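You operate a simulated robot arm through the tools that you are given. There is no shell and no other tool. Be economical: measure what you need, move in short steps, check, and stop when the job is done.

You run a simulated two-armed robot. Do the job below in one go: nothing can be reset, and whatever is moved stays where it is left.

## Task
Press the green key of the band gauge two times. Then put the white filter cartridge on the green mat away in the inside of the new filters carton. Then open the plungers drawer, fetch the green plunger from the inside of the plungers drawer and stand it on the drainer by the tap, then shut the drawer. Then take the orange brush on the green mat and put it away on the top of the parts stand. Then open the drawer of the blue drawer table, put the small red cap in the inside of the drawer of the blue drawer table and shut the drawer again. Then pull the lid of carrier 1 open. The order counts. Set down upright: white filter cartridge, green plunger, orange brush.

It is judged by the outcome, as a careful person would: the job done as asked, and still so three seconds after it is handed in. It fails if anything else is knocked over, pushed out of place, dropped, spilled or broken. Lids that push on must go on centred and level and be pressed home; caps that screw on are set level and turned clockwise until they are tight.

## Robot
Two 6-joint arms with two-finger parallel grippers on one trunk, on a base that drives. Base frame: it is fixed to the floor where the robot stands at the start and does not move with it; the origin is under the middle of the robot, x ahead of it, y to its left, z up. Readings come in m, rad, newtons and seconds.
The left shoulder is at the start at [0.06, 0.187, 1.197], the right one opposite. Places, roughly: drainer by the tap [-0.6, -3.5, 0.9]; drawer of the blue drawer table [-1.1, -3.5, 0.6]; green key of the band gauge [0.6, 0, 0.9]; green plunger (5x4x9 cm) [0.4, -0.4, 0.7]; inside of the drawer of the blue drawer table [-1.1, -3.6, 0.6]; inside of the new filters carton (29x24 cm) [-4.2, -2.04, 0.44]; lid of carrier 1 [0.4, 1.1, 0.7]; orange brush (11x5x6 cm) [0.4, -0.4, 0.9]; plungers drawer [0.4, -0.4, 0.7]; small red cap (3x3x3 cm) [-0.8, -3.6, 0.9]; top of the parts stand [0.8, 2.5, 0.8]; white filter cartridge [0.5, -0.25, 1]. Payload 1.57 kg a hand.
The tool frame of a hand sits at the grasp point between the pads (the TCP): z along the fingers, y along the line on which they close. The tips reach 0.03 m beyond it. The gripper opens to 0.11 m. The fingers are 0.024 m wide and 0.012 m thick; the gripper's body (0.048 by 0.112 m) begins 0.078 m behind the TCP.
Orientation is that of the tool frame in the base frame, as [roll, pitch, yaw] about the fixed x, y, z axes, in that order (R = Rz(yaw) Ry(pitch) Rx(roll)). With the fingers straight down and closing along the base's y, the tool's x points along the base's -x, its y along +y and its z along -z.

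## Interface
- The arms move only by the tool jog_arm. It takes "left_plan", "right_plan" or both (then of equal length, played together; a hand with none holds still); each is a list of rows, each a list of 3 entries, a list of its own where there are three numbers: the shift along the base's x, y, z in m, then the turn, a rotation vector about the base's x, y, z in rad, then the gripper command, from -1 (fully open) to 1 (shut), values between in proportion. In form: [[[tx, ty, tz], [rx, ry, rz], jaw], ...]. A call has 1 to 10 rows; each row is the pose to reach, as a shift and turn from the pose commanded when the call began. Each row takes 0.2 s and may step no farther than 0.05 m and 0.15 rad from the row before; otherwise, or with a gripper value out of range, the whole call is refused. A pose out of reach is approached as far as the arm can. The call stops where the force on the tool passes 40 N (or 10 N more than at its start, if that is more) or the arm is blocked; 0.2 s more then pass. The fingers move at their own pace (about 0.153 m/s each) and stop on an object; they squeeze with about 21 N. The grip force told is the motor's: it shows also when the fingers shut on nothing. Time passes only in rows, and 0.2 s behind the last, so rows that repeat a pose let the fingers close. It gives the time, the measured TCP pose, the force on the tool (base axes), the opening and the grip force at its end, in the units of the frame above (readings bear some noise), with the torque about the TCP (base axes, N m) and any sound that the robot's microphone picked up, and new pictures: "show" is both (left out), scene, wrist or none (wrist: the cameras of the hands that moved).
- Cameras (640 x 400 px; columns grow to the right, rows downward): "scene" is now at [-0.0122, -0.0374, 1.7334]; the picture's right is [-0.67, -0.74, -0.00], its down [-0.61, 0.55, -0.57] and it looks along [0.42, -0.38, -0.82] (base axes); focal length 284 px, centre (320, 200). "left" rides on the left gripper at [0.07, -0.016, -0.141] in its tool frame; the picture's right is [0.23, 0.97, 0.00], its down [-0.86, 0.20, -0.48] and it looks along [-0.47, 0.11, 0.88] (tool axes); focal length 222 px, centre (320, 200). "right" rides on the right gripper at [0.07, 0.016, -0.141] in its tool frame; the picture's right is [-0.23, 0.97, 0.00], its down [-0.86, -0.20, -0.48] and it looks along [-0.47, -0.11, 0.88] (tool axes); focal length 222 px, centre (320, 200). There is no depth. A picture from a camera that has moved, and an enlarged one, comes with that camera's place and axes in the base frame and with its lens. The place of the scene camera against the robot may be out by one fixed shift of up to 0.018 m in any direction.
- raise_lower(by): slides the trunk up (or, below 0, down) by that many m; the arms and the scene camera ride with it, the base frame stays. It gives what a move gives, with no picture.
- roll_base(legs): drives the robot by 1 to 6 legs, each [ahead, left, turn to the left] in m, m and rad, along the robot's own axes; the way and the turn of a leg run together, so that a leg with both is an arc; at most 1.5 m and 3.142 rad a leg. The arms and the cameras ride along, it lands a little off, and it stops where it bumps. It gives what a move gives, and a new picture of the scene camera.
- pan_tilt(pan, tilt): turns the head with the scene camera to pan (to the left, within 1.501 rad either way) and tilt (down, from -0.506 to 1.204), counted from straight ahead of the robot. It gives what a move gives, and a new picture of the scene camera.
- inspect(camera, box): a new picture of the part [left, top, right, bottom] of that camera's present view, enlarged. No time passes.
- finish_job(): hands the job in; it is judged then, once.

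Go step by step. Nothing tells you exact positions but the pictures and the camera data: compare them with the known pose of the tool, close in by small moves and look again before you grip or let go. The budget is 207 turns and 260 pictures, counting those below and the enlarged ones. Unless the task says otherwise, let go and move clear before handing in, and close with one line.

The tools are called after ">>>" as a command line: name --argument value ..., lists and objects as JSON in quotes. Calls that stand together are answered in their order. jog_arm: Moves the arms, as the interface text tells. Its arguments: {"type":"object","properties":{"left_plan":{"type":"array"},"right_plan":{"type":"array"},"show":{"type":"string","enum":["both","scene","wrist","none"]}},"required":[]} The other tools are called the same way: raise_lower (by) slides the trunk up or down; roll_base (legs) drives the base; pan_tilt (pan, tilt) turns the head that bears the scene camera; inspect (camera, box) takes an enlarged picture of a part of a camera's view; finish_job () hands the job in.

At the start:

```text
clock: 0.0
left_tcp_pos: [0.3387, -0.062, 1.2671]
left_tcp_rot: [3.141, 0.001, -3.141]
left_ft_force: [0.9, 0.0, -0.6]
left_torque: [0.01, 0.01, 0.0]
left_opening: 0.1099
left_grip_force: 0.0
right_tcp_pos: [0.3473, -0.4202, 1.2389]
right_tcp_rot: [3.141, 0.001, 3.142]
right_ft_force: [-0.1, -0.3, -0.2]
right_torque: [0.03, 0.01, -0.03]
right_opening: 0.11
right_grip_force: 0.1
trunk travel left (down, up): [-0.825, 0.165]
robot x, y, heading: [0.0045, 0.0008, 0.001]
head pan, tilt: [-0.735, 0.969]
```

scene: 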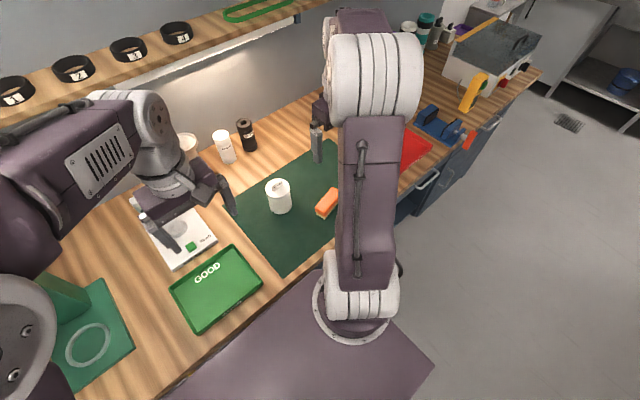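
right: 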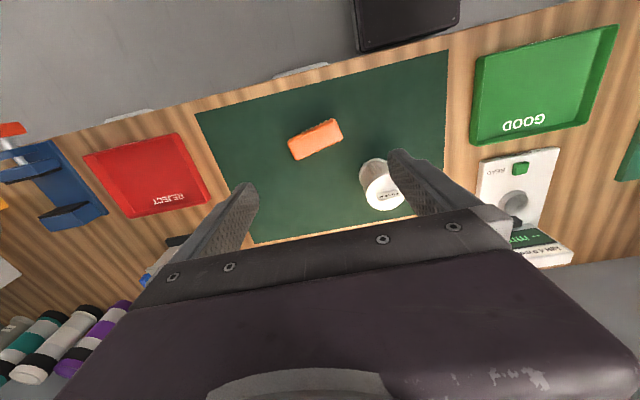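
left: 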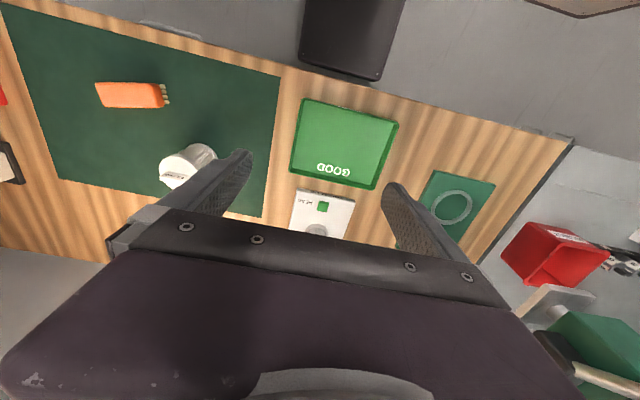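

I see the bench with the band gauge (green key at about [0.56, 0.0, 0.90]), the mat with cartridge and brush. First I look closer at the gauge.

>>> inspect --camera "left" --box '[260, 170, 400, 257]'

>>> jog_arm --left_plan '[[[0.04, 0.01, -0.03], [0, 0, 0], 1], [[0.08, 0.02, -0.06], [0, 0, 0], 1], [[0.12, 0.04, -0.09], [0, 0, 0], 1], [[0.16, 0.05, -0.12], [0, 0, 0], 1], [[0.19, 0.06, -0.16], [0, 0, 0], 1], [[0.21, 0.06, -0.2], [0, 0, 0], 1], [[0.21, 0.06, -0.24], [0, 0, 0], 1]]'

```text
4.57 times, centred on (330, 214) of left
camera zoom: at [0.2687, -0.0781, 1.4076], right [-0.23, 0.97, 0.0], down [0.86, 0.2, 0.48], along [0.47, 0.11, -0.88], focal length 1015 px, centre (274, 138)
```

zoom: 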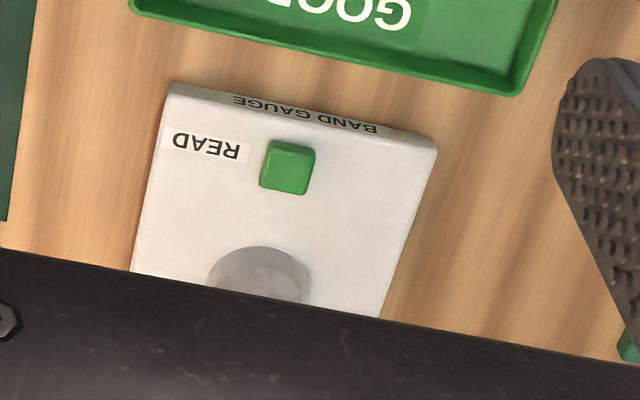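

```text
refused: row 1 steps farther than a row can; nothing moved
```

The first row was slightly too long; I shorten the steps.

>>> jog_arm --left_plan '[[[0.035, 0.01, -0.03], [0, 0, 0], 1], [[0.07, 0.02, -0.06], [0, 0, 0], 1], [[0.105, 0.03, -0.09], [0, 0, 0], 1], [[0.14, 0.04, -0.12], [0, 0, 0], 1], [[0.175, 0.05, -0.15], [0, 0, 0], 1], [[0.205, 0.06, -0.18], [0, 0, 0], 1], [[0.217, 0.062, -0.22], [0, 0, 0], 1], [[0.217, 0.062, -0.25], [0, 0, 0], 1], [[0.217, 0.062, -0.27], [0, 0, 0], 1]]'

```text
clock: 2.0
left_tcp_pos: [0.5547, 0.0019, 0.9967]
left_tcp_rot: [3.141, 0.002, -3.14]
left_ft_force: [-0.5, -0.2, -0.7]
left_torque: [0.02, -0.02, -0.02]
left_opening: 0.0
left_grip_force: 20.6
right_tcp_pos: [0.3473, -0.4199, 1.2384]
right_tcp_rot: [3.14, 0.002, 3.141]
right_ft_force: [0.8, 0.2, 0.2]
right_torque: [-0.01, -0.03, -0.01]
right_opening: 0.11
right_grip_force: 0.1
trunk travel left (down, up): [-0.825, 0.165]
robot x, y, heading: [-0.0002, -0.001, -0.0]
head pan, tilt: [-0.735, 0.969]
camera scene: at [-0.0117, -0.0371, 1.7334], right [-0.67, -0.74, 0.0], down [-0.61, 0.55, -0.57], along [0.42, -0.38, -0.82], focal length 284 px, centre (320, 200)
camera left: at [0.4846, -0.0147, 1.137], right [-0.23, 0.97, 0.0], down [0.86, 0.2, 0.48], along [0.47, 0.11, -0.88], focal length 222 px, centre (320, 200)
```

scene: 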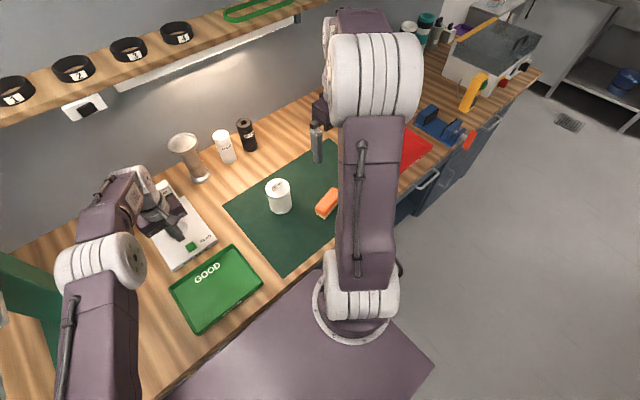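
left: 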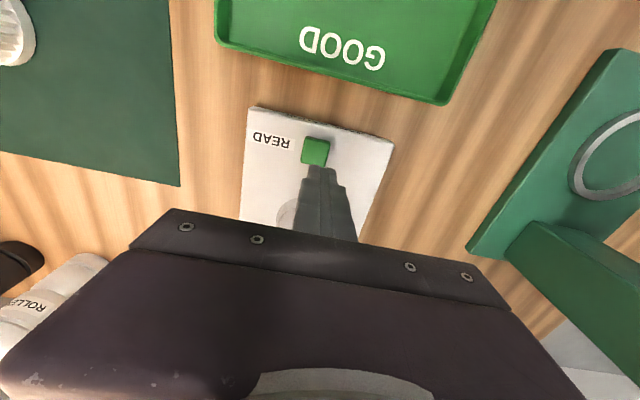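

The closed fingers are just above the key; I lower them to just above it in a straight line.

>>> jog_arm --left_plan '[[[-0.003, -0.004, -0.03], [0, 0, 0], 1], [[-0.003, -0.004, -0.05], [0, 0, 0], 1]]' --show "wrist"

>>> inspect --camera "left" --box '[240, 80, 400, 180]'

```text
clock: 2.6
left_tcp_pos: [0.5519, -0.0041, 0.948]
left_tcp_rot: [-3.142, 0.0, -3.14]
left_ft_force: [-0.3, 0.0, -0.3]
left_torque: [0.0, -0.01, 0.02]
left_opening: 0.0001
left_grip_force: 21.3
right_tcp_pos: [0.3475, -0.4186, 1.2388]
right_tcp_rot: [3.141, -0.001, -3.141]
right_ft_force: [0.1, -0.1, 0.8]
right_torque: [-0.01, 0.02, 0.0]
right_opening: 0.1101
right_grip_force: 0.0
trunk travel left (down, up): [-0.825, 0.165]
robot x, y, heading: [-0.0005, 0.0009, 0.003]
head pan, tilt: [-0.735, 0.969]
camera left: at [0.4818, -0.02, 1.0869], right [-0.23, 0.97, 0.0], down [0.86, 0.2, 0.48], along [0.47, 0.11, -0.88], focal length 222 px, centre (320, 200)
```

left: 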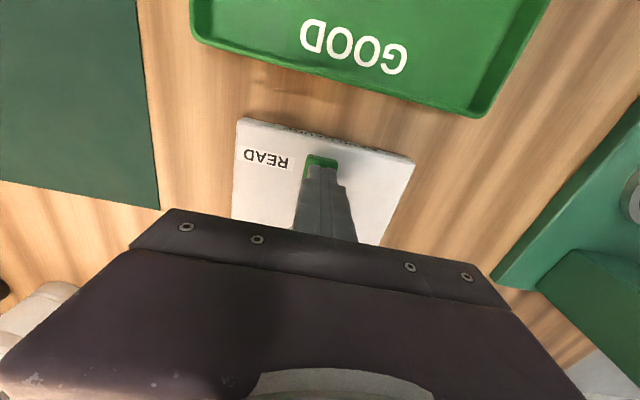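

```text
4.00 times, centred on (320, 130) of left
camera zoom: at [0.4818, -0.02, 1.0869], right [-0.23, 0.97, 0.0], down [0.86, 0.2, 0.48], along [0.47, 0.11, -0.88], focal length 888 px, centre (320, 480)
```

zoom: 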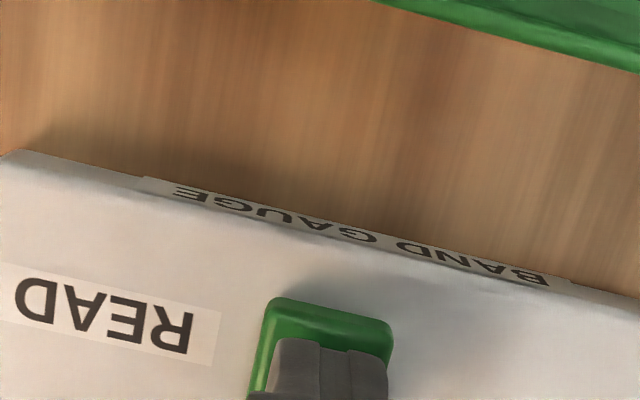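

The fingers sit over the key. I press down in small steps.

>>> jog_arm --left_plan '[[[-0.003, -0.001, -0.006], [0, 0, 0], 1], [[-0.003, -0.001, -0.01], [0, 0, 0], 1], [[-0.003, -0.001, -0.013], [0, 0, 0], 1], [[-0.003, -0.001, -0.016], [0, 0, 0], 1], [[-0.003, -0.001, -0.019], [0, 0, 0], 1]]' --show "wrist"

```text
clock: 3.8
left_tcp_pos: [0.5482, -0.0051, 0.9341]
left_tcp_rot: [-3.136, 0.011, 3.141]
left_ft_force: [2.7, 2.0, 36.7]
left_torque: [0.06, 0.05, 0.01]
left_opening: 0.0
left_grip_force: 21.0
right_tcp_pos: [0.3426, -0.4185, 1.2408]
right_tcp_rot: [-3.141, 0.004, 3.139]
right_ft_force: [-0.2, 0.4, 0.2]
right_torque: [0.02, 0.0, -0.01]
right_opening: 0.1102
right_grip_force: 0.0
trunk travel left (down, up): [-0.825, 0.165]
robot x, y, heading: [-0.0026, -0.0014, 0.004]
head pan, tilt: [-0.735, 0.969]
heard: click
camera left: at [0.4768, -0.0211, 1.0733], right [-0.23, 0.97, -0.01], down [0.85, 0.2, 0.49], along [0.48, 0.11, -0.87], focal length 222 px, centre (320, 200)
```

left: 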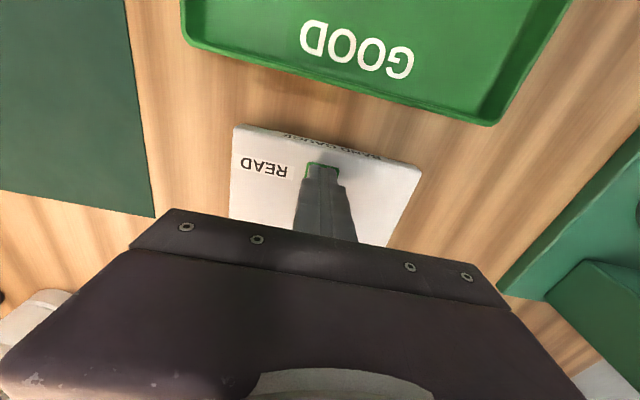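

A click: first press done. I release fully and press once more.

>>> jog_arm --left_plan '[[[0, 0, 0.01], [0, 0, 0], 1], [[0, 0, 0.02], [0, 0, 0], 1], [[0, 0, 0.02], [0, 0, 0], 1]]' --show "none"

>>> jog_arm --left_plan '[[[0, 0, -0.006], [0, 0, 0], 1], [[0, 0, -0.012], [0, 0, 0], 1], [[0, 0, -0.015], [0, 0, 0], 1], [[0, 0, -0.018], [0, 0, 0], 1], [[0, 0, -0.021], [0, 0, 0], 1]]' --show "none"

```text
clock: 4.6
left_tcp_pos: [0.5482, -0.005, 0.9486]
left_tcp_rot: [3.139, -0.002, 3.141]
left_ft_force: [0.0, 0.5, 1.0]
left_torque: [-0.03, -0.01, 0.01]
left_opening: 0.0002
left_grip_force: 20.8
right_tcp_pos: [0.3467, -0.4196, 1.2391]
right_tcp_rot: [3.14, 0.0, 3.141]
right_ft_force: [-0.8, 1.3, -0.2]
right_torque: [-0.03, 0.01, 0.01]
right_opening: 0.1102
right_grip_force: 0.0
trunk travel left (down, up): [-0.825, 0.165]
robot x, y, heading: [-0.0026, 0.0002, 0.0]
head pan, tilt: [-0.735, 0.969]
```

```text
clock: 6.0
left_tcp_pos: [0.5496, -0.006, 0.9365]
left_tcp_rot: [-3.136, 0.022, 3.141]
left_ft_force: [1.1, 0.4, 23.8]
left_torque: [0.04, 0.24, -0.06]
left_opening: 0.0
left_grip_force: 20.7
right_tcp_pos: [0.3396, -0.419, 1.2406]
right_tcp_rot: [3.14, 0.004, -3.141]
right_ft_force: [-0.6, 0.5, -0.3]
right_torque: [-0.01, -0.01, -0.02]
right_opening: 0.1101
right_grip_force: 0.1
trunk travel left (down, up): [-0.825, 0.165]
robot x, y, heading: [0.0002, 0.0028, 0.003]
head pan, tilt: [-0.735, 0.969]
heard: click
stopped in row 5 (left hand): the force on the tool passed its limit (the readings are from after the stop); the commanded pose is now the measured one
```

Second click heard. I lift the left hand away and back to a folded place.

>>> jog_arm --left_plan '[[[0, 0, 0.04], [0, 0, 0], 1], [[0, 0, 0.08], [0, 0, 0], 1], [[-0.01, 0, 0.125], [0, 0, 0], 1], [[-0.04, 0.0, 0.16], [0, 0, 0], 1], [[-0.075, 0.01, 0.19], [0, 0, 0], 1], [[-0.11, 0.02, 0.22], [0, 0, 0], 1], [[-0.14, 0.04, 0.25], [0, 0, 0], 1], [[-0.17, 0.06, 0.28], [0, 0, 0], 1], [[-0.2, 0.08, 0.3], [0, 0, 0], 1], [[-0.22, 0.1, 0.32], [0, 0, 0], 1]]' --show "scene"

>>> inspect --camera "right" --box '[200, 60, 460, 222]'

>>> inspect --camera "scene" --box '[220, 140, 380, 240]'

```text
clock: 8.2
left_tcp_pos: [0.3277, 0.0939, 1.2515]
left_tcp_rot: [-3.139, 0.009, 3.141]
left_ft_force: [1.2, -1.0, -0.6]
left_torque: [0.03, 0.0, -0.03]
left_opening: 0.0002
left_grip_force: 21.3
right_tcp_pos: [0.3453, -0.4192, 1.2387]
right_tcp_rot: [3.142, -0.001, 3.141]
right_ft_force: [0.1, -0.7, -0.1]
right_torque: [-0.01, 0.0, 0.0]
right_opening: 0.1099
right_grip_force: 0.0
trunk travel left (down, up): [-0.825, 0.165]
robot x, y, heading: [0.0006, -0.0032, 0.001]
head pan, tilt: [-0.735, 0.969]
camera scene: at [-0.0134, -0.0362, 1.7334], right [-0.67, -0.74, 0.0], down [-0.61, 0.55, -0.57], along [0.42, -0.38, -0.82], focal length 284 px, centre (320, 200)
```

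scene: 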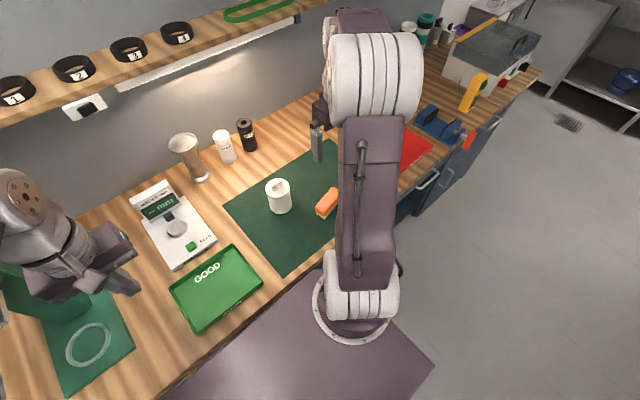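

```text
2.46 times, centred on (330, 141) of right
camera zoom: at [0.2759, -0.4039, 1.3804], right [0.23, 0.97, 0.0], down [0.85, -0.2, 0.48], along [0.47, -0.11, -0.88], focal length 547 px, centre (295, 345)
```

zoom: 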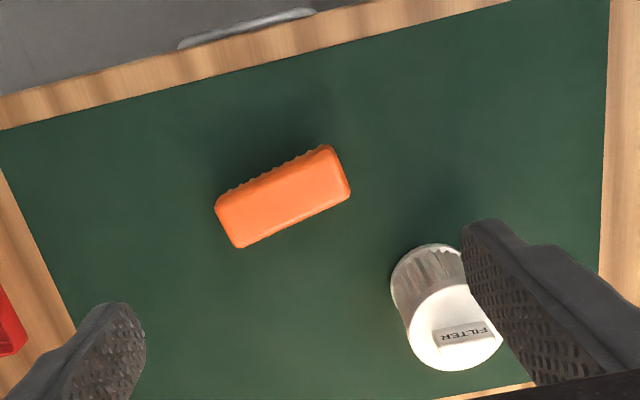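

```text
4.00 times, centred on (300, 190) of scene
camera zoom: at [-0.0134, -0.0362, 1.7334], right [-0.67, -0.74, 0.0], down [-0.61, 0.55, -0.57], along [0.42, -0.38, -0.82], focal length 1137 px, centre (400, 240)
```

zoom: 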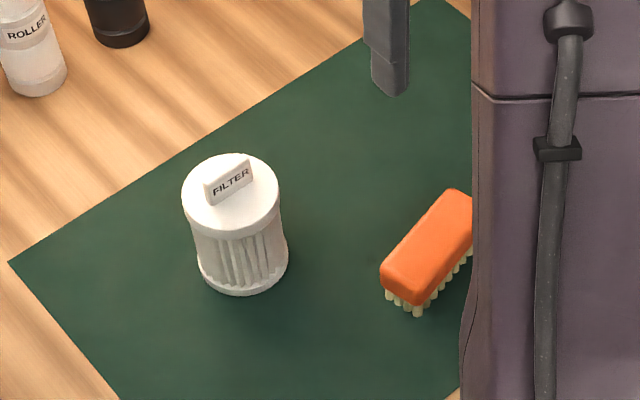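

The cartridge's top is at about [0.514, -0.32, 0.963]. I move the open right hand above it.

>>> jog_arm --right_plan '[[[0.035, 0.02, -0.02], [0, 0, 0], -1], [[0.07, 0.04, -0.04], [0, 0, 0], -1], [[0.105, 0.06, -0.06], [0, 0, 0], -1], [[0.14, 0.08, -0.08], [0, 0, 0], -1], [[0.169, 0.099, -0.1], [0, 0, 0], -1], [[0.169, 0.099, -0.14], [0, 0, 0], -1], [[0.169, 0.099, -0.17], [0, 0, 0], -1]]'

```text
clock: 9.8
left_tcp_pos: [0.3302, 0.0918, 1.2516]
left_tcp_rot: [-3.139, 0.008, 3.14]
left_ft_force: [0.9, 0.0, 0.1]
left_torque: [-0.02, 0.03, -0.01]
left_opening: 0.0
left_grip_force: 20.9
right_tcp_pos: [0.5169, -0.3198, 1.0689]
right_tcp_rot: [3.141, -0.001, 3.14]
right_ft_force: [-0.2, -0.1, -0.2]
right_torque: [-0.01, 0.02, 0.01]
right_opening: 0.1102
right_grip_force: 0.1
trunk travel left (down, up): [-0.825, 0.165]
robot x, y, heading: [-0.0011, 0.0005, -0.001]
head pan, tilt: [-0.735, 0.969]
camera scene: at [-0.0112, -0.0379, 1.7334], right [-0.67, -0.74, 0.0], down [-0.61, 0.55, -0.57], along [0.42, -0.38, -0.82], focal length 284 px, centre (320, 200)
camera right: at [0.4465, -0.3053, 1.21], right [0.23, 0.97, 0.0], down [0.85, -0.2, 0.48], along [0.47, -0.11, -0.88], focal length 222 px, centre (320, 200)
```

scene: 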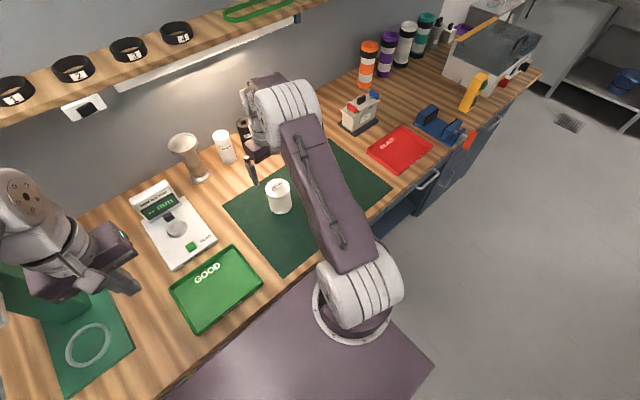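
right: 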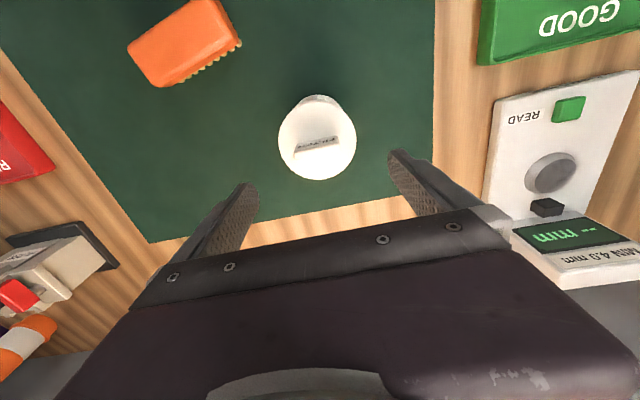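

Wrist view refines the cartridge to [0.506, -0.322]. I lower around it, leaving the jaws open.

>>> jog_arm --right_plan '[[[-0.011, -0.002, -0.04], [0, 0, 0], -1], [[-0.011, -0.002, -0.07], [0, 0, 0], -1], [[-0.011, -0.002, -0.1], [0, 0, 0], -1], [[-0.011, -0.002, -0.12], [0, 0, 0], -1], [[-0.011, -0.002, -0.138], [0, 0, 0], -1]]'

```text
clock: 11.0
left_tcp_pos: [0.3249, 0.0953, 1.2538]
left_tcp_rot: [-3.136, 0.014, -3.139]
left_ft_force: [-0.2, 1.0, 0.6]
left_torque: [-0.03, -0.02, -0.01]
left_opening: 0.0
left_grip_force: 20.5
right_tcp_pos: [0.5054, -0.3227, 0.9362]
right_tcp_rot: [-3.136, 0.014, -3.141]
right_ft_force: [6.8, -4.7, 28.0]
right_torque: [0.36, 0.58, 0.0]
right_opening: 0.1098
right_grip_force: 0.0
trunk travel left (down, up): [-0.825, 0.165]
robot x, y, heading: [0.0003, 0.0001, -0.001]
head pan, tilt: [-0.735, 0.969]
camera scene: at [-0.0193, -0.0336, 1.7341], right [-0.67, -0.74, 0.0], down [-0.61, 0.55, -0.57], along [0.42, -0.38, -0.82], focal length 284 px, centre (320, 200)
camera right: at [0.4331, -0.3062, 1.0761], right [0.23, 0.97, 0.0], down [0.85, -0.2, 0.49], along [0.48, -0.11, -0.87], focal length 222 px, centre (320, 200)
```

scene: 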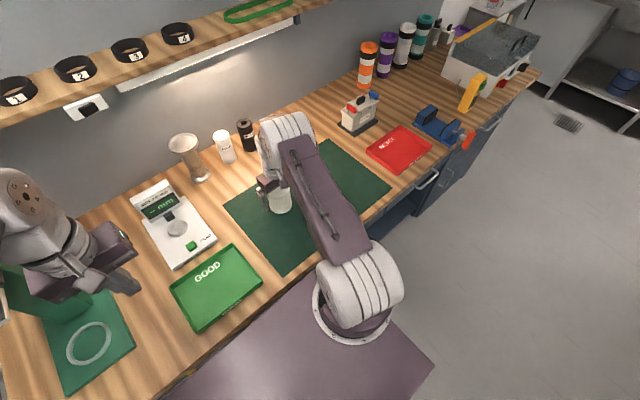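
right: 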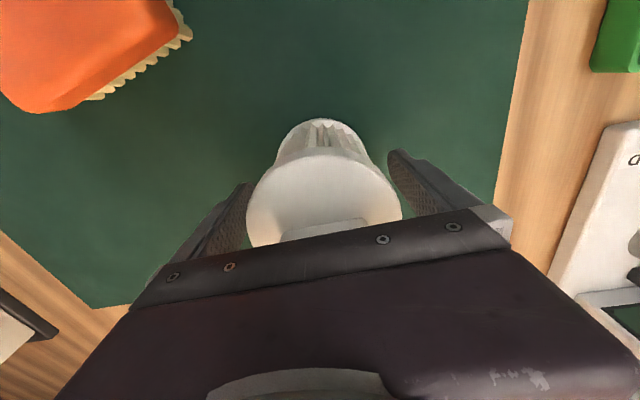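

The tab on top touched the palm, so I raise about 1.5 cm and then close on the cartridge.

>>> jog_arm --right_plan '[[[0.0, 0.002, 0.012], [0, 0, 0], -1], [[0.0, 0.003, 0.014], [0, 0, 0], -1], [[0.0, 0.003, 0.014], [0, 0, 0], 0.2], [[0.0, 0.003, 0.014], [0, 0, 0], 1], [[0.0, 0.003, 0.014], [0, 0, 0], 1]]' --show "wrist"

```text
clock: 12.2
left_tcp_pos: [0.3294, 0.0925, 1.2524]
left_tcp_rot: [-3.139, 0.008, 3.141]
left_ft_force: [-0.1, 0.6, 0.2]
left_torque: [0.03, 0.03, 0.01]
left_opening: 0.0
left_grip_force: 20.6
right_tcp_pos: [0.5057, -0.32, 0.9447]
right_tcp_rot: [-3.141, 0.001, 3.142]
right_ft_force: [0.5, 0.4, -0.9]
right_torque: [-0.03, -0.02, 0.0]
right_opening: 0.0797
right_grip_force: 20.7
trunk travel left (down, up): [-0.825, 0.165]
robot x, y, heading: [0.0025, -0.0033, 0.001]
head pan, tilt: [-0.735, 0.969]
camera right: at [0.4353, -0.3047, 1.0853], right [0.23, 0.97, 0.0], down [0.86, -0.2, 0.48], along [0.47, -0.11, -0.88], focal length 222 px, centre (320, 200)
```

right: 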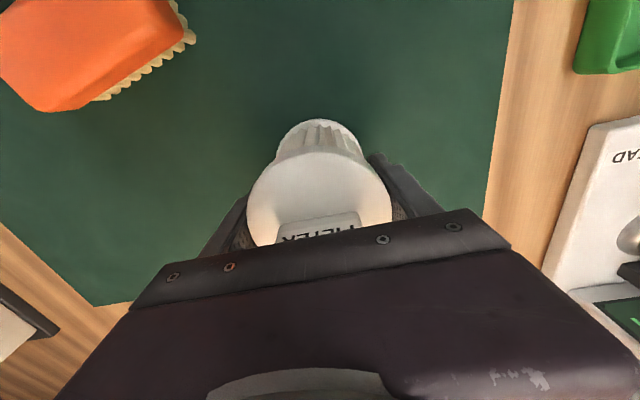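

Gripped (0.08 m). I lift it and draw it back.

>>> jog_arm --right_plan '[[[0.0, 0, 0.04], [0, 0, 0], 1], [[0, 0, 0.08], [0, 0, 0], 1], [[-0.02, 0, 0.12], [0, 0, 0], 1], [[-0.05, 0, 0.155], [0, 0, 0], 1], [[-0.09, 0, 0.18], [0, 0, 0], 1], [[-0.13, 0, 0.2], [0, 0, 0], 1], [[-0.17, 0, 0.22], [0, 0, 0], 1], [[-0.19, 0, 0.24], [0, 0, 0], 1]]' --show "none"

>>> pan_tilt --pan -1.5 --tilt 0.45

>>> pan_tilt --pan 1.5 --tilt 0.5

```text
clock: 14.0
left_tcp_pos: [0.3288, 0.0932, 1.2521]
left_tcp_rot: [-3.138, 0.01, 3.14]
left_ft_force: [0.8, -1.0, 0.5]
left_torque: [0.0, -0.01, -0.01]
left_opening: 0.0
left_grip_force: 20.8
right_tcp_pos: [0.3128, -0.3178, 1.1848]
right_tcp_rot: [3.141, 0.0, 3.14]
right_ft_force: [-0.2, 0.3, -1.6]
right_torque: [-0.02, -0.03, 0.0]
right_opening: 0.0795
right_grip_force: 20.7
trunk travel left (down, up): [-0.825, 0.165]
robot x, y, heading: [-0.0041, 0.0, -0.001]
head pan, tilt: [-0.735, 0.969]
```

```text
clock: 15.1
left_tcp_pos: [0.329, 0.093, 1.2516]
left_tcp_rot: [-3.137, 0.011, -3.141]
left_ft_force: [0.2, 0.2, -0.3]
left_torque: [-0.01, -0.01, 0.03]
left_opening: 0.0
left_grip_force: 21.0
right_tcp_pos: [0.3157, -0.3184, 1.1841]
right_tcp_rot: [-3.141, -0.001, -3.141]
right_ft_force: [-0.5, 0.3, -2.2]
right_torque: [-0.02, 0.0, 0.0]
right_opening: 0.0796
right_grip_force: 21.2
trunk travel left (down, up): [-0.825, 0.165]
robot x, y, heading: [0.0007, 0.0023, -0.004]
head pan, tilt: [-1.499, 0.45]
camera scene: at [-0.0586, -0.081, 1.7767], right [-1.0, -0.07, 0.0], down [-0.03, 0.43, -0.9], along [0.07, -0.9, -0.44], focal length 284 px, centre (320, 200)
```

scene: 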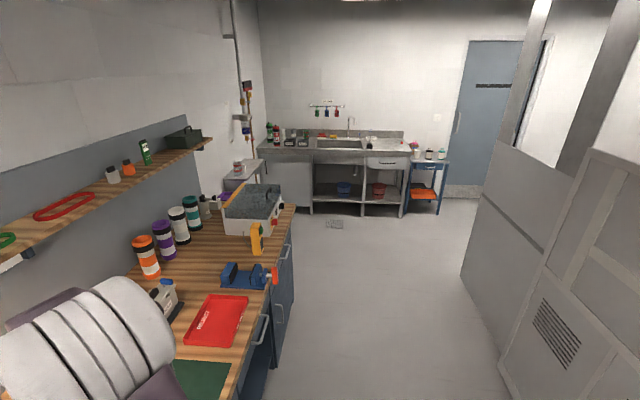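

```text
clock: 17.7
left_tcp_pos: [0.3294, 0.0934, 1.2522]
left_tcp_rot: [-3.141, 0.008, 3.141]
left_ft_force: [-0.6, 0.0, 0.1]
left_torque: [0.02, 0.01, 0.01]
left_opening: 0.0
left_grip_force: 21.2
right_tcp_pos: [0.315, -0.3189, 1.1849]
right_tcp_rot: [3.141, 0.0, 3.141]
right_ft_force: [0.8, -0.2, -1.7]
right_torque: [0.02, 0.03, 0.0]
right_opening: 0.0797
right_grip_force: 21.2
trunk travel left (down, up): [-0.825, 0.165]
robot x, y, heading: [0.0025, 0.0012, 0.001]
head pan, tilt: [1.499, 0.499]
camera scene: at [-0.0585, 0.1013, 1.7723], right [1.0, -0.07, 0.0], down [-0.03, -0.48, -0.88], along [0.06, 0.88, -0.48], focal length 284 px, centre (320, 200)
```

scene: 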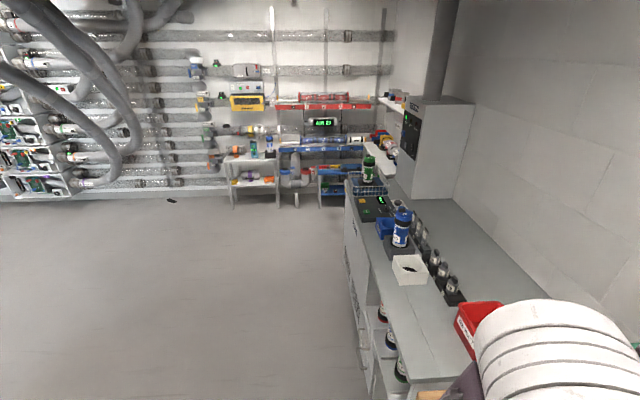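

The sink is to the right, racks to the left; the carton lies behind me. I back up a bit and turn left to look behind.

>>> roll_base --legs '[[-0.3, 0, 0], [0, 0, 1.57]]'

>>> pan_tilt --pan 0.9 --tilt 0.4

>>> pan_tilt --pan 1.5 --tilt 0.4

```text
clock: 23.6
left_tcp_pos: [-0.4026, 0.3252, 1.2507]
left_tcp_rot: [-3.14, 0.008, -1.536]
left_ft_force: [0.0, -0.3, -0.4]
left_torque: [-0.01, 0.01, 0.0]
left_opening: 0.0001
left_grip_force: 20.8
right_tcp_pos: [0.0085, 0.3255, 1.1841]
right_tcp_rot: [-3.142, 0.0, -1.537]
right_ft_force: [0.1, -0.7, -1.9]
right_torque: [0.01, -0.03, 0.02]
right_opening: 0.0793
right_grip_force: 20.6
trunk travel left (down, up): [-0.825, 0.165]
robot x, y, heading: [-0.2988, 0.0003, 1.607]
head pan, tilt: [1.499, 0.499]
camera scene: at [-0.3921, -0.0463, 1.7723], right [0.04, 1.0, 0.0], down [0.48, -0.02, -0.88], along [-0.88, 0.03, -0.48], focal length 284 px, centre (320, 200)
```

scene: 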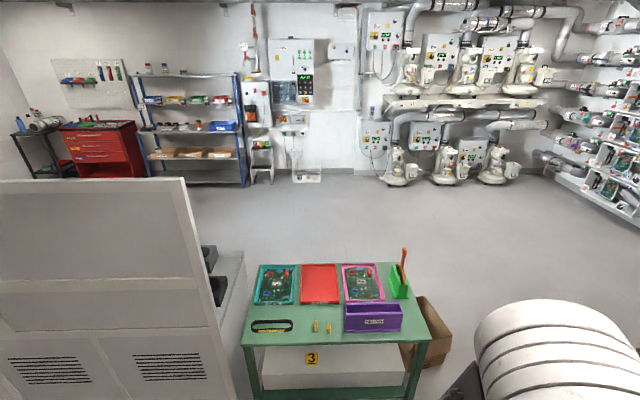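

```text
clock: 24.6
left_tcp_pos: [-0.403, 0.3251, 1.2523]
left_tcp_rot: [3.142, 0.009, -1.536]
left_ft_force: [0.5, -0.8, 0.3]
left_torque: [0.01, 0.01, 0.0]
left_opening: 0.0
left_grip_force: 21.1
right_tcp_pos: [0.0095, 0.3247, 1.1842]
right_tcp_rot: [-3.141, 0.001, -1.534]
right_ft_force: [0.2, -0.1, -1.5]
right_torque: [-0.01, -0.03, 0.02]
right_opening: 0.0795
right_grip_force: 20.5
trunk travel left (down, up): [-0.825, 0.165]
robot x, y, heading: [-0.3027, -0.0003, 1.607]
head pan, tilt: [0.901, 0.4]
camera scene: at [-0.376, 0.0052, 1.7814], right [0.59, 0.81, 0.0], down [0.31, -0.23, -0.92], along [-0.74, 0.55, -0.39], focal length 284 px, centre (320, 200)
```

scene: 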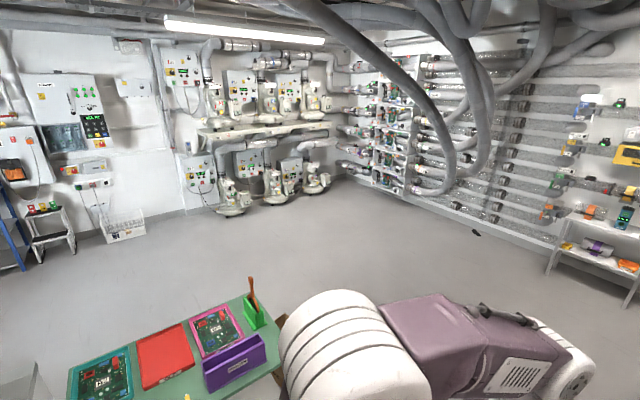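

```text
clock: 25.6
left_tcp_pos: [-0.4025, 0.3257, 1.2514]
left_tcp_rot: [-3.141, 0.01, -1.535]
left_ft_force: [-0.7, -0.9, 0.4]
left_torque: [0.0, 0.0, -0.02]
left_opening: 0.0
left_grip_force: 21.1
right_tcp_pos: [0.0088, 0.3257, 1.1845]
right_tcp_rot: [3.141, 0.0, -1.535]
right_ft_force: [0.2, 0.1, -2.0]
right_torque: [0.02, -0.05, 0.0]
right_opening: 0.0795
right_grip_force: 20.6
trunk travel left (down, up): [-0.825, 0.165]
robot x, y, heading: [-0.2994, 0.0021, 1.609]
head pan, tilt: [1.499, 0.4]
camera scene: at [-0.3939, -0.046, 1.7815], right [0.04, 1.0, 0.0], down [0.39, -0.01, -0.92], along [-0.92, 0.03, -0.39], focal length 284 px, centre (320, 200)
```

scene: 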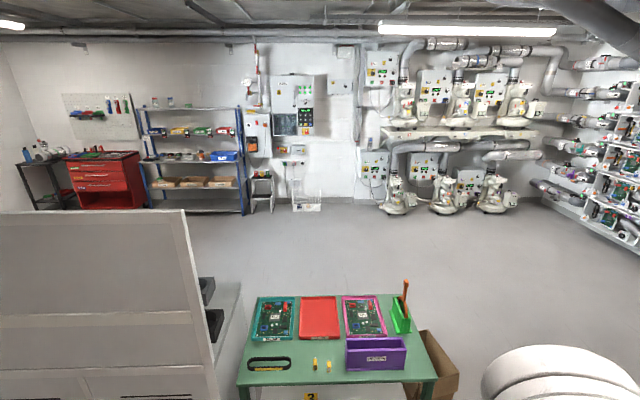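

The blue rack at far left with the open cartons is the target. I zoom on it and then drive around the green table.

>>> inspect --camera "scene" --box '[120, 90, 280, 220]'

>>> roll_base --legs '[[1.4, 0, 0], [0, 0, 1.535], [1.4, 0, 0]]'

>>> pan_tilt --pan 0.9 --tilt 0.4

```text
3.08 times, centred on (200, 155) of scene
camera zoom: at [-0.3939, -0.046, 1.7815], right [0.04, 1.0, 0.0], down [0.39, -0.01, -0.92], along [-0.92, 0.03, -0.39], focal length 874 px, centre (689, 338)
```

zoom: 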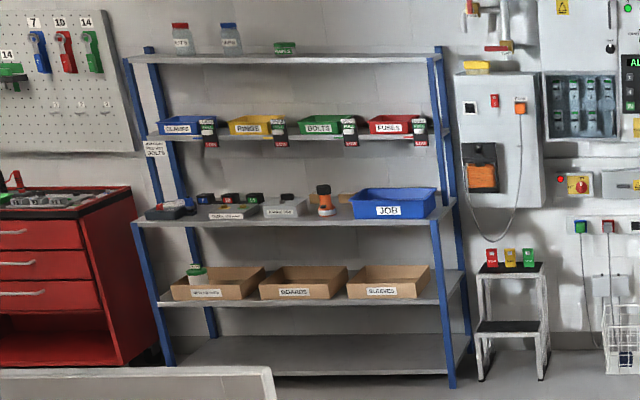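

```text
clock: 42.8
left_tcp_pos: [-2.0965, 1.286, 1.2507]
left_tcp_rot: [-3.14, 0.007, -0.002]
left_ft_force: [0.4, 0.0, 0.6]
left_torque: [0.03, 0.0, -0.02]
left_opening: 0.0003
left_grip_force: 21.0
right_tcp_pos: [-2.081, 1.6976, 1.1843]
right_tcp_rot: [3.14, 0.001, -0.002]
right_ft_force: [0.3, -0.3, -2.4]
right_torque: [-0.02, 0.04, -0.03]
right_opening: 0.0795
right_grip_force: 20.8
trunk travel left (down, up): [-0.825, 0.165]
robot x, y, heading: [-1.7646, 1.3773, 3.138]
head pan, tilt: [1.499, 0.4]
camera scene: at [-1.7188, 1.2975, 1.7814], right [-1.0, 0.07, 0.0], down [0.03, 0.39, -0.92], along [-0.07, -0.92, -0.39], focal length 284 px, centre (320, 200)
```

scene: 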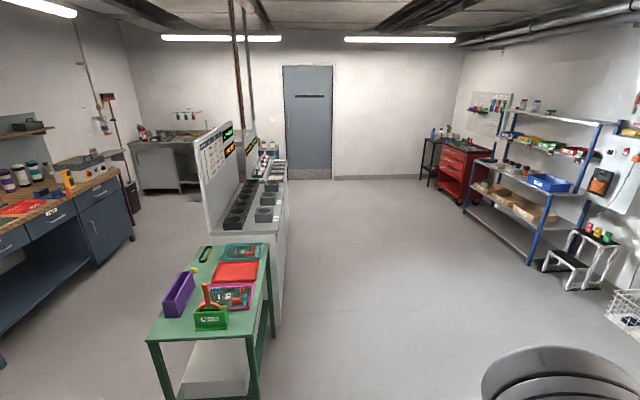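

```text
clock: 43.8
left_tcp_pos: [-2.0968, 1.287, 1.2513]
left_tcp_rot: [-3.141, 0.01, -0.001]
left_ft_force: [0.0, 0.2, 0.1]
left_torque: [0.0, 0.02, 0.0]
left_opening: 0.0004
left_grip_force: 20.8
right_tcp_pos: [-2.0817, 1.698, 1.184]
right_tcp_rot: [-3.141, -0.001, -0.001]
right_ft_force: [1.1, -0.1, -1.7]
right_torque: [-0.03, -0.02, 0.01]
right_opening: 0.0793
right_grip_force: 20.5
trunk travel left (down, up): [-0.825, 0.165]
robot x, y, heading: [-1.7655, 1.3772, 3.133]
head pan, tilt: [0.901, 0.4]
camera scene: at [-1.7702, 1.3174, 1.7815], right [-0.78, 0.62, 0.0], down [0.24, 0.3, -0.92], along [-0.57, -0.72, -0.39], focal length 284 px, centre (320, 200)
```

scene: 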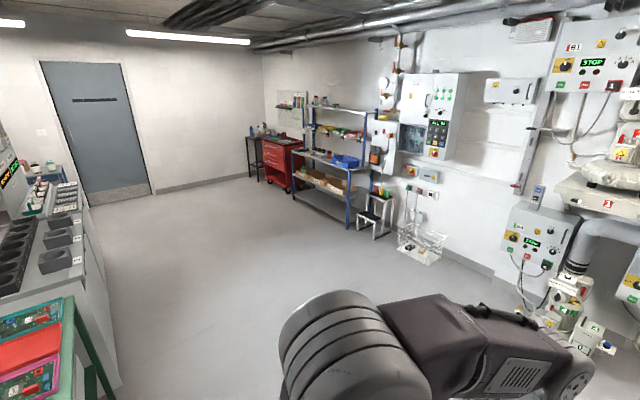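

To reach under the rack's upper shelf, the hand must be tilted, so the cartridge has to be regripped with a pitched hand. I go back to the mat to set it down and regrip.

>>> roll_base --legs '[[-1.465, 0, 0], [0, 0, -3.137], [0, -1.377, 0], [0.3, 0, 0]]'

>>> pan_tilt --pan -0.5 --tilt 0.95

```text
clock: 66.5
left_tcp_pos: [0.3346, 0.0947, 1.2521]
left_tcp_rot: [-3.14, 0.01, -3.134]
left_ft_force: [-0.7, -0.4, -0.1]
left_torque: [0.01, 0.02, 0.05]
left_opening: 0.0001
left_grip_force: 20.4
right_tcp_pos: [0.3237, -0.3168, 1.1851]
right_tcp_rot: [-3.14, 0.0, -3.136]
right_ft_force: [-0.5, 0.6, -1.9]
right_torque: [0.02, -0.03, 0.02]
right_opening: 0.0794
right_grip_force: 20.2
trunk travel left (down, up): [-0.825, 0.165]
robot x, y, heading: [0.0095, 0.0006, 0.008]
head pan, tilt: [0.901, 0.4]
camera scene: at [-0.003, 0.0832, 1.7815], right [0.79, -0.62, 0.0], down [-0.24, -0.31, -0.92], along [0.57, 0.73, -0.39], focal length 284 px, centre (320, 200)
```

scene: 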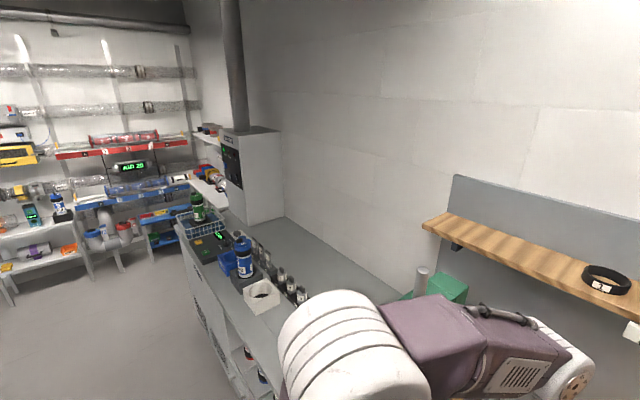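

```text
clock: 68.0
left_tcp_pos: [0.3368, 0.0953, 1.2508]
left_tcp_rot: [-3.141, 0.009, -3.137]
left_ft_force: [-0.5, 0.6, 0.0]
left_torque: [0.01, -0.02, -0.01]
left_opening: 0.0
left_grip_force: 21.0
right_tcp_pos: [0.325, -0.3164, 1.1841]
right_tcp_rot: [-3.141, -0.001, -3.136]
right_ft_force: [0.0, -1.2, -1.0]
right_torque: [-0.03, -0.01, -0.01]
right_opening: 0.0795
right_grip_force: 21.4
trunk travel left (down, up): [-0.825, 0.165]
robot x, y, heading: [0.0079, -0.0038, 0.009]
head pan, tilt: [-0.499, 0.949]
camera scene: at [0.0074, -0.024, 1.7348], right [-0.47, -0.88, 0.0], down [-0.72, 0.38, -0.58], along [0.51, -0.27, -0.81], focal length 284 px, centre (320, 200)
```

scene: 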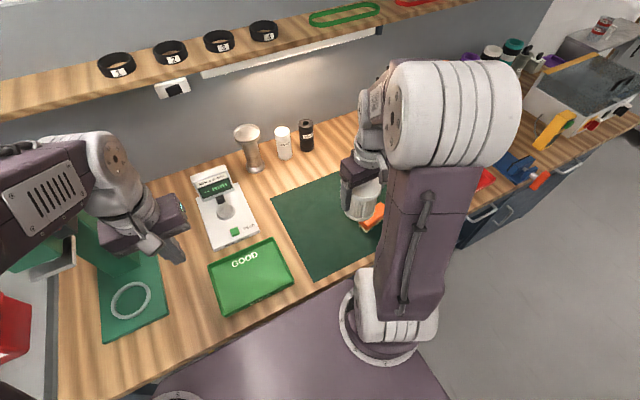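

I set the cartridge down on the mat at about [0.47, -0.28].

>>> jog_arm --right_plan '[[[0.04, 0.01, -0.02], [0, 0, 0], 1], [[0.08, 0.02, -0.04], [0, 0, 0], 1], [[0.12, 0.03, -0.06], [0, 0, 0], 1], [[0.145, 0.036, -0.09], [0, 0, 0], 1], [[0.145, 0.036, -0.13], [0, 0, 0], 1], [[0.145, 0.036, -0.17], [0, 0, 0], 1], [[0.145, 0.036, -0.21], [0, 0, 0], 1], [[0.145, 0.036, -0.229], [0, 0, 0], 1], [[0.145, 0.036, -0.237], [0, 0, 0], 1], [[0.145, 0.036, -0.239], [0, 0, 0], 1]]' --show "wrist"

```text
clock: 70.2
left_tcp_pos: [0.337, 0.0957, 1.2509]
left_tcp_rot: [-3.14, 0.009, -3.134]
left_ft_force: [-1.5, 0.1, 0.0]
left_torque: [0.02, 0.01, 0.01]
left_opening: 0.0
left_grip_force: 21.2
right_tcp_pos: [0.4715, -0.2807, 0.9453]
right_tcp_rot: [-3.14, 0.0, -3.136]
right_ft_force: [-0.2, -0.1, -2.0]
right_torque: [0.01, 0.02, -0.01]
right_opening: 0.0793
right_grip_force: 21.0
trunk travel left (down, up): [-0.825, 0.165]
robot x, y, heading: [0.0077, -0.0039, 0.008]
head pan, tilt: [-0.499, 0.949]
camera right: at [0.402, -0.2657, 1.0863], right [0.22, 0.98, 0.0], down [0.86, -0.19, 0.48], along [0.47, -0.11, -0.88], focal length 222 px, centre (320, 200)
```

right: 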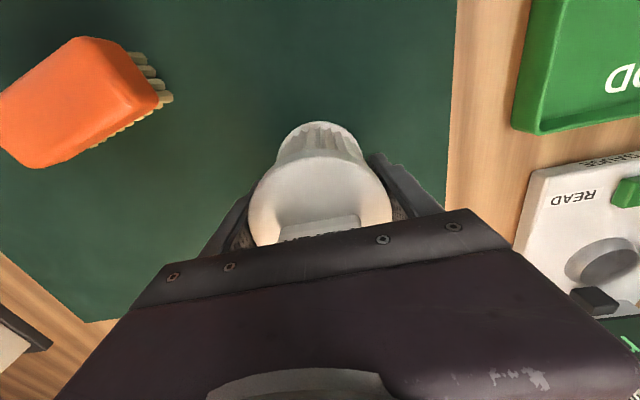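

Not yet touching; I lower by millimetres.

>>> jog_arm --right_plan '[[[0, 0, -0.002], [0, 0, 0], 1], [[0, 0, -0.004], [0, 0, 0], 1]]' --show "none"

```text
clock: 70.8
left_tcp_pos: [0.3361, 0.0954, 1.2524]
left_tcp_rot: [-3.137, 0.01, -3.136]
left_ft_force: [0.9, 0.3, 0.3]
left_torque: [-0.03, 0.02, 0.02]
left_opening: 0.0
left_grip_force: 20.6
right_tcp_pos: [0.4701, -0.2805, 0.9434]
right_tcp_rot: [3.142, 0.005, -3.134]
right_ft_force: [2.7, -5.0, 17.9]
right_torque: [0.2, 0.1, 0.02]
right_opening: 0.0796
right_grip_force: 21.2
trunk travel left (down, up): [-0.825, 0.165]
robot x, y, heading: [0.004, 0.0022, 0.003]
head pan, tilt: [-0.499, 0.949]
```

Base is on the mat. I open, lift and pitch the hand 45° forward behind it.

>>> jog_arm --right_plan '[[[0, 0, 0.001], [0, 0, 0], -1], [[0, 0, 0.001], [0, 0, 0], -1], [[0, 0, 0.04], [0, 0, 0], -1], [[0, 0, 0.08], [0, 0, 0], -1], [[0, 0, 0.12], [0, -0.14, 0], -1], [[-0.03, 0, 0.12], [0, -0.28, 0], -1], [[-0.06, 0, 0.11], [0, -0.42, 0], -1], [[-0.09, 0, 0.1], [0, -0.56, 0], -1], [[-0.09, 0, 0.1], [0, -0.7, 0], -1], [[-0.09, 0, 0.1], [0, -0.785, 0], -1]]'

```text
clock: 73.0
left_tcp_pos: [0.3357, 0.0942, 1.2519]
left_tcp_rot: [-3.14, 0.008, -3.134]
left_ft_force: [0.3, -0.5, 0.1]
left_torque: [0.0, -0.01, 0.04]
left_opening: 0.0
left_grip_force: 21.0
right_tcp_pos: [0.4176, -0.311, 1.1146]
right_tcp_rot: [3.111, 0.769, 3.133]
right_ft_force: [0.2, -0.2, -0.1]
right_torque: [0.04, 0.01, -0.01]
right_opening: 0.1101
right_grip_force: 0.1
right hand out of reach, approached as far as the arm can: row 7, 8, 9, 10
trunk travel left (down, up): [-0.825, 0.165]
robot x, y, heading: [0.0115, -0.0041, 0.005]
head pan, tilt: [-0.499, 0.949]
camera scene: at [0.0072, -0.0249, 1.7348], right [-0.47, -0.88, 0.0], down [-0.72, 0.38, -0.58], along [0.51, -0.27, -0.81], focal length 284 px, centre (320, 200)
camera right: at [0.2681, -0.2983, 1.1672], right [0.15, 0.97, 0.18], down [0.28, -0.22, 0.93], along [0.95, -0.09, -0.31], focal length 222 px, centre (320, 200)
```

scene: 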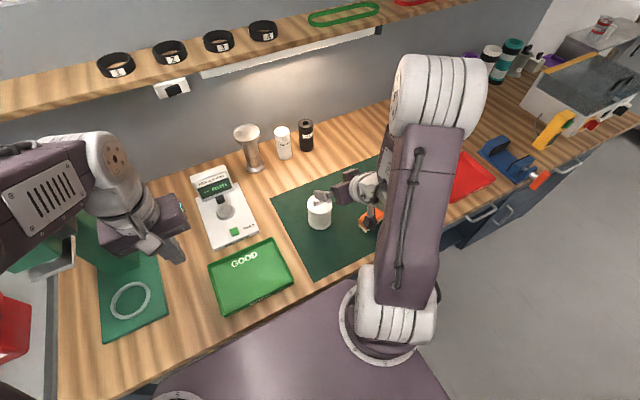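
right: 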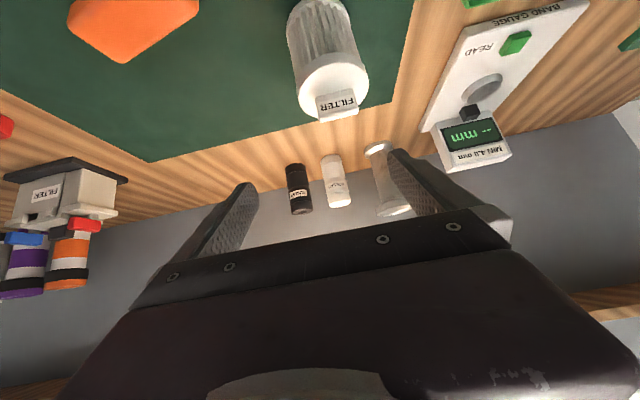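

The pitched hand is too close to the shoulder; I back the base up 0.17 m and try again.

>>> roll_base --legs '[[-0.17, 0, 0]]'

>>> jog_arm --right_plan '[[[0.02, 0.01, -0.01], [0, 0, 0], -1], [[0.05, 0.02, -0.03], [0, 0, 0], -1]]' --show "wrist"

```text
clock: 74.5
left_tcp_pos: [0.1667, 0.0931, 1.2512]
left_tcp_rot: [-3.138, 0.004, -3.137]
left_ft_force: [-0.6, -0.1, -0.4]
left_torque: [-0.01, 0.02, -0.02]
left_opening: 0.0003
left_grip_force: 21.5
right_tcp_pos: [0.2464, -0.3123, 1.113]
right_tcp_rot: [3.112, 0.764, 3.129]
right_ft_force: [1.2, -0.9, -0.4]
right_torque: [-0.02, 0.05, 0.05]
right_opening: 0.1102
right_grip_force: 0.1
trunk travel left (down, up): [-0.825, 0.165]
robot x, y, heading: [-0.1613, -0.0021, 0.006]
head pan, tilt: [-0.499, 0.949]
camera scene: at [-0.1612, -0.0248, 1.7348], right [-0.48, -0.88, 0.0], down [-0.72, 0.39, -0.58], along [0.51, -0.28, -0.81], focal length 284 px, centre (320, 200)
```

scene: 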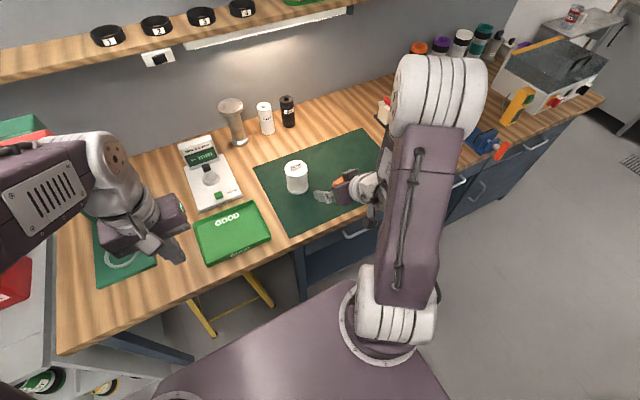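

```text
clock: 75.1
left_tcp_pos: [0.1687, 0.0931, 1.2509]
left_tcp_rot: [-3.14, 0.004, -3.138]
left_ft_force: [0.2, -0.9, -1.2]
left_torque: [0.0, 0.05, 0.0]
left_opening: 0.0
left_grip_force: 21.1
right_tcp_pos: [0.2989, -0.293, 1.0869]
right_tcp_rot: [3.101, 0.757, 3.121]
right_ft_force: [-0.2, -0.8, -0.3]
right_torque: [0.01, 0.03, 0.04]
right_opening: 0.1099
right_grip_force: 0.1
right hand out of reach, approached as far as the arm can: row 2
trunk travel left (down, up): [-0.825, 0.165]
robot x, y, heading: [-0.166, 0.0003, 0.007]
head pan, tilt: [-0.499, 0.949]
camera right: at [0.1505, -0.2802, 1.1406], right [0.16, 0.97, 0.18], down [0.29, -0.22, 0.93], along [0.94, -0.09, -0.32], focal length 222 px, centre (320, 200)
```

right: 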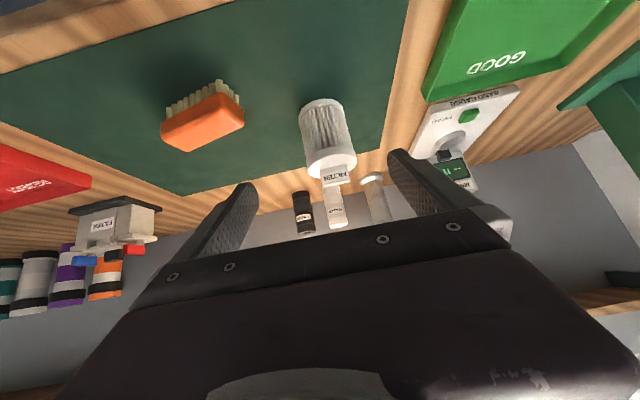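

The arm only lacks room near the shoulder; farther forward is fine. I advance along the tilted approach line towards the cartridge.

>>> jog_arm --right_plan '[[[0.035, 0.004, -0.024], [0, 0, 0], -1], [[0.07, 0.008, -0.047], [0, 0, 0], -1], [[0.1, 0.0125, -0.067], [0, 0, 0], -1]]' --show "wrist"

```text
clock: 75.9
left_tcp_pos: [0.1635, 0.093, 1.2514]
left_tcp_rot: [-3.14, 0.009, -3.137]
left_ft_force: [-0.2, -0.4, 0.3]
left_torque: [-0.01, -0.01, -0.02]
left_opening: 0.0
left_grip_force: 20.9
right_tcp_pos: [0.397, -0.2817, 1.0185]
right_tcp_rot: [3.113, 0.77, 3.128]
right_ft_force: [-0.2, 0.2, 0.7]
right_torque: [-0.02, -0.03, -0.01]
right_opening: 0.11
right_grip_force: 0.0
trunk travel left (down, up): [-0.825, 0.165]
robot x, y, heading: [-0.1631, 0.0007, 0.002]
head pan, tilt: [-0.499, 0.949]
camera right: at [0.248, -0.2688, 1.0715], right [0.16, 0.97, 0.18], down [0.28, -0.22, 0.93], along [0.95, -0.1, -0.31], focal length 222 px, centre (320, 200)
```

right: 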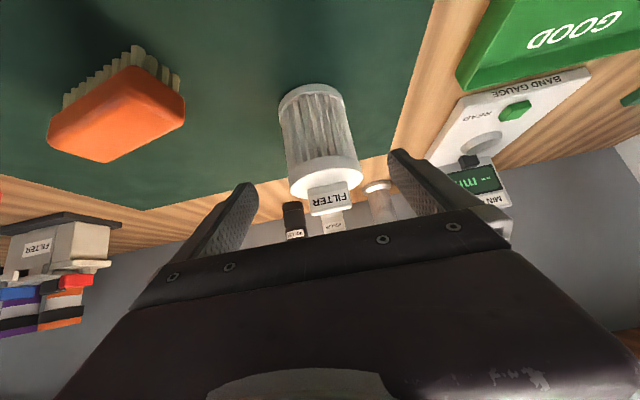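

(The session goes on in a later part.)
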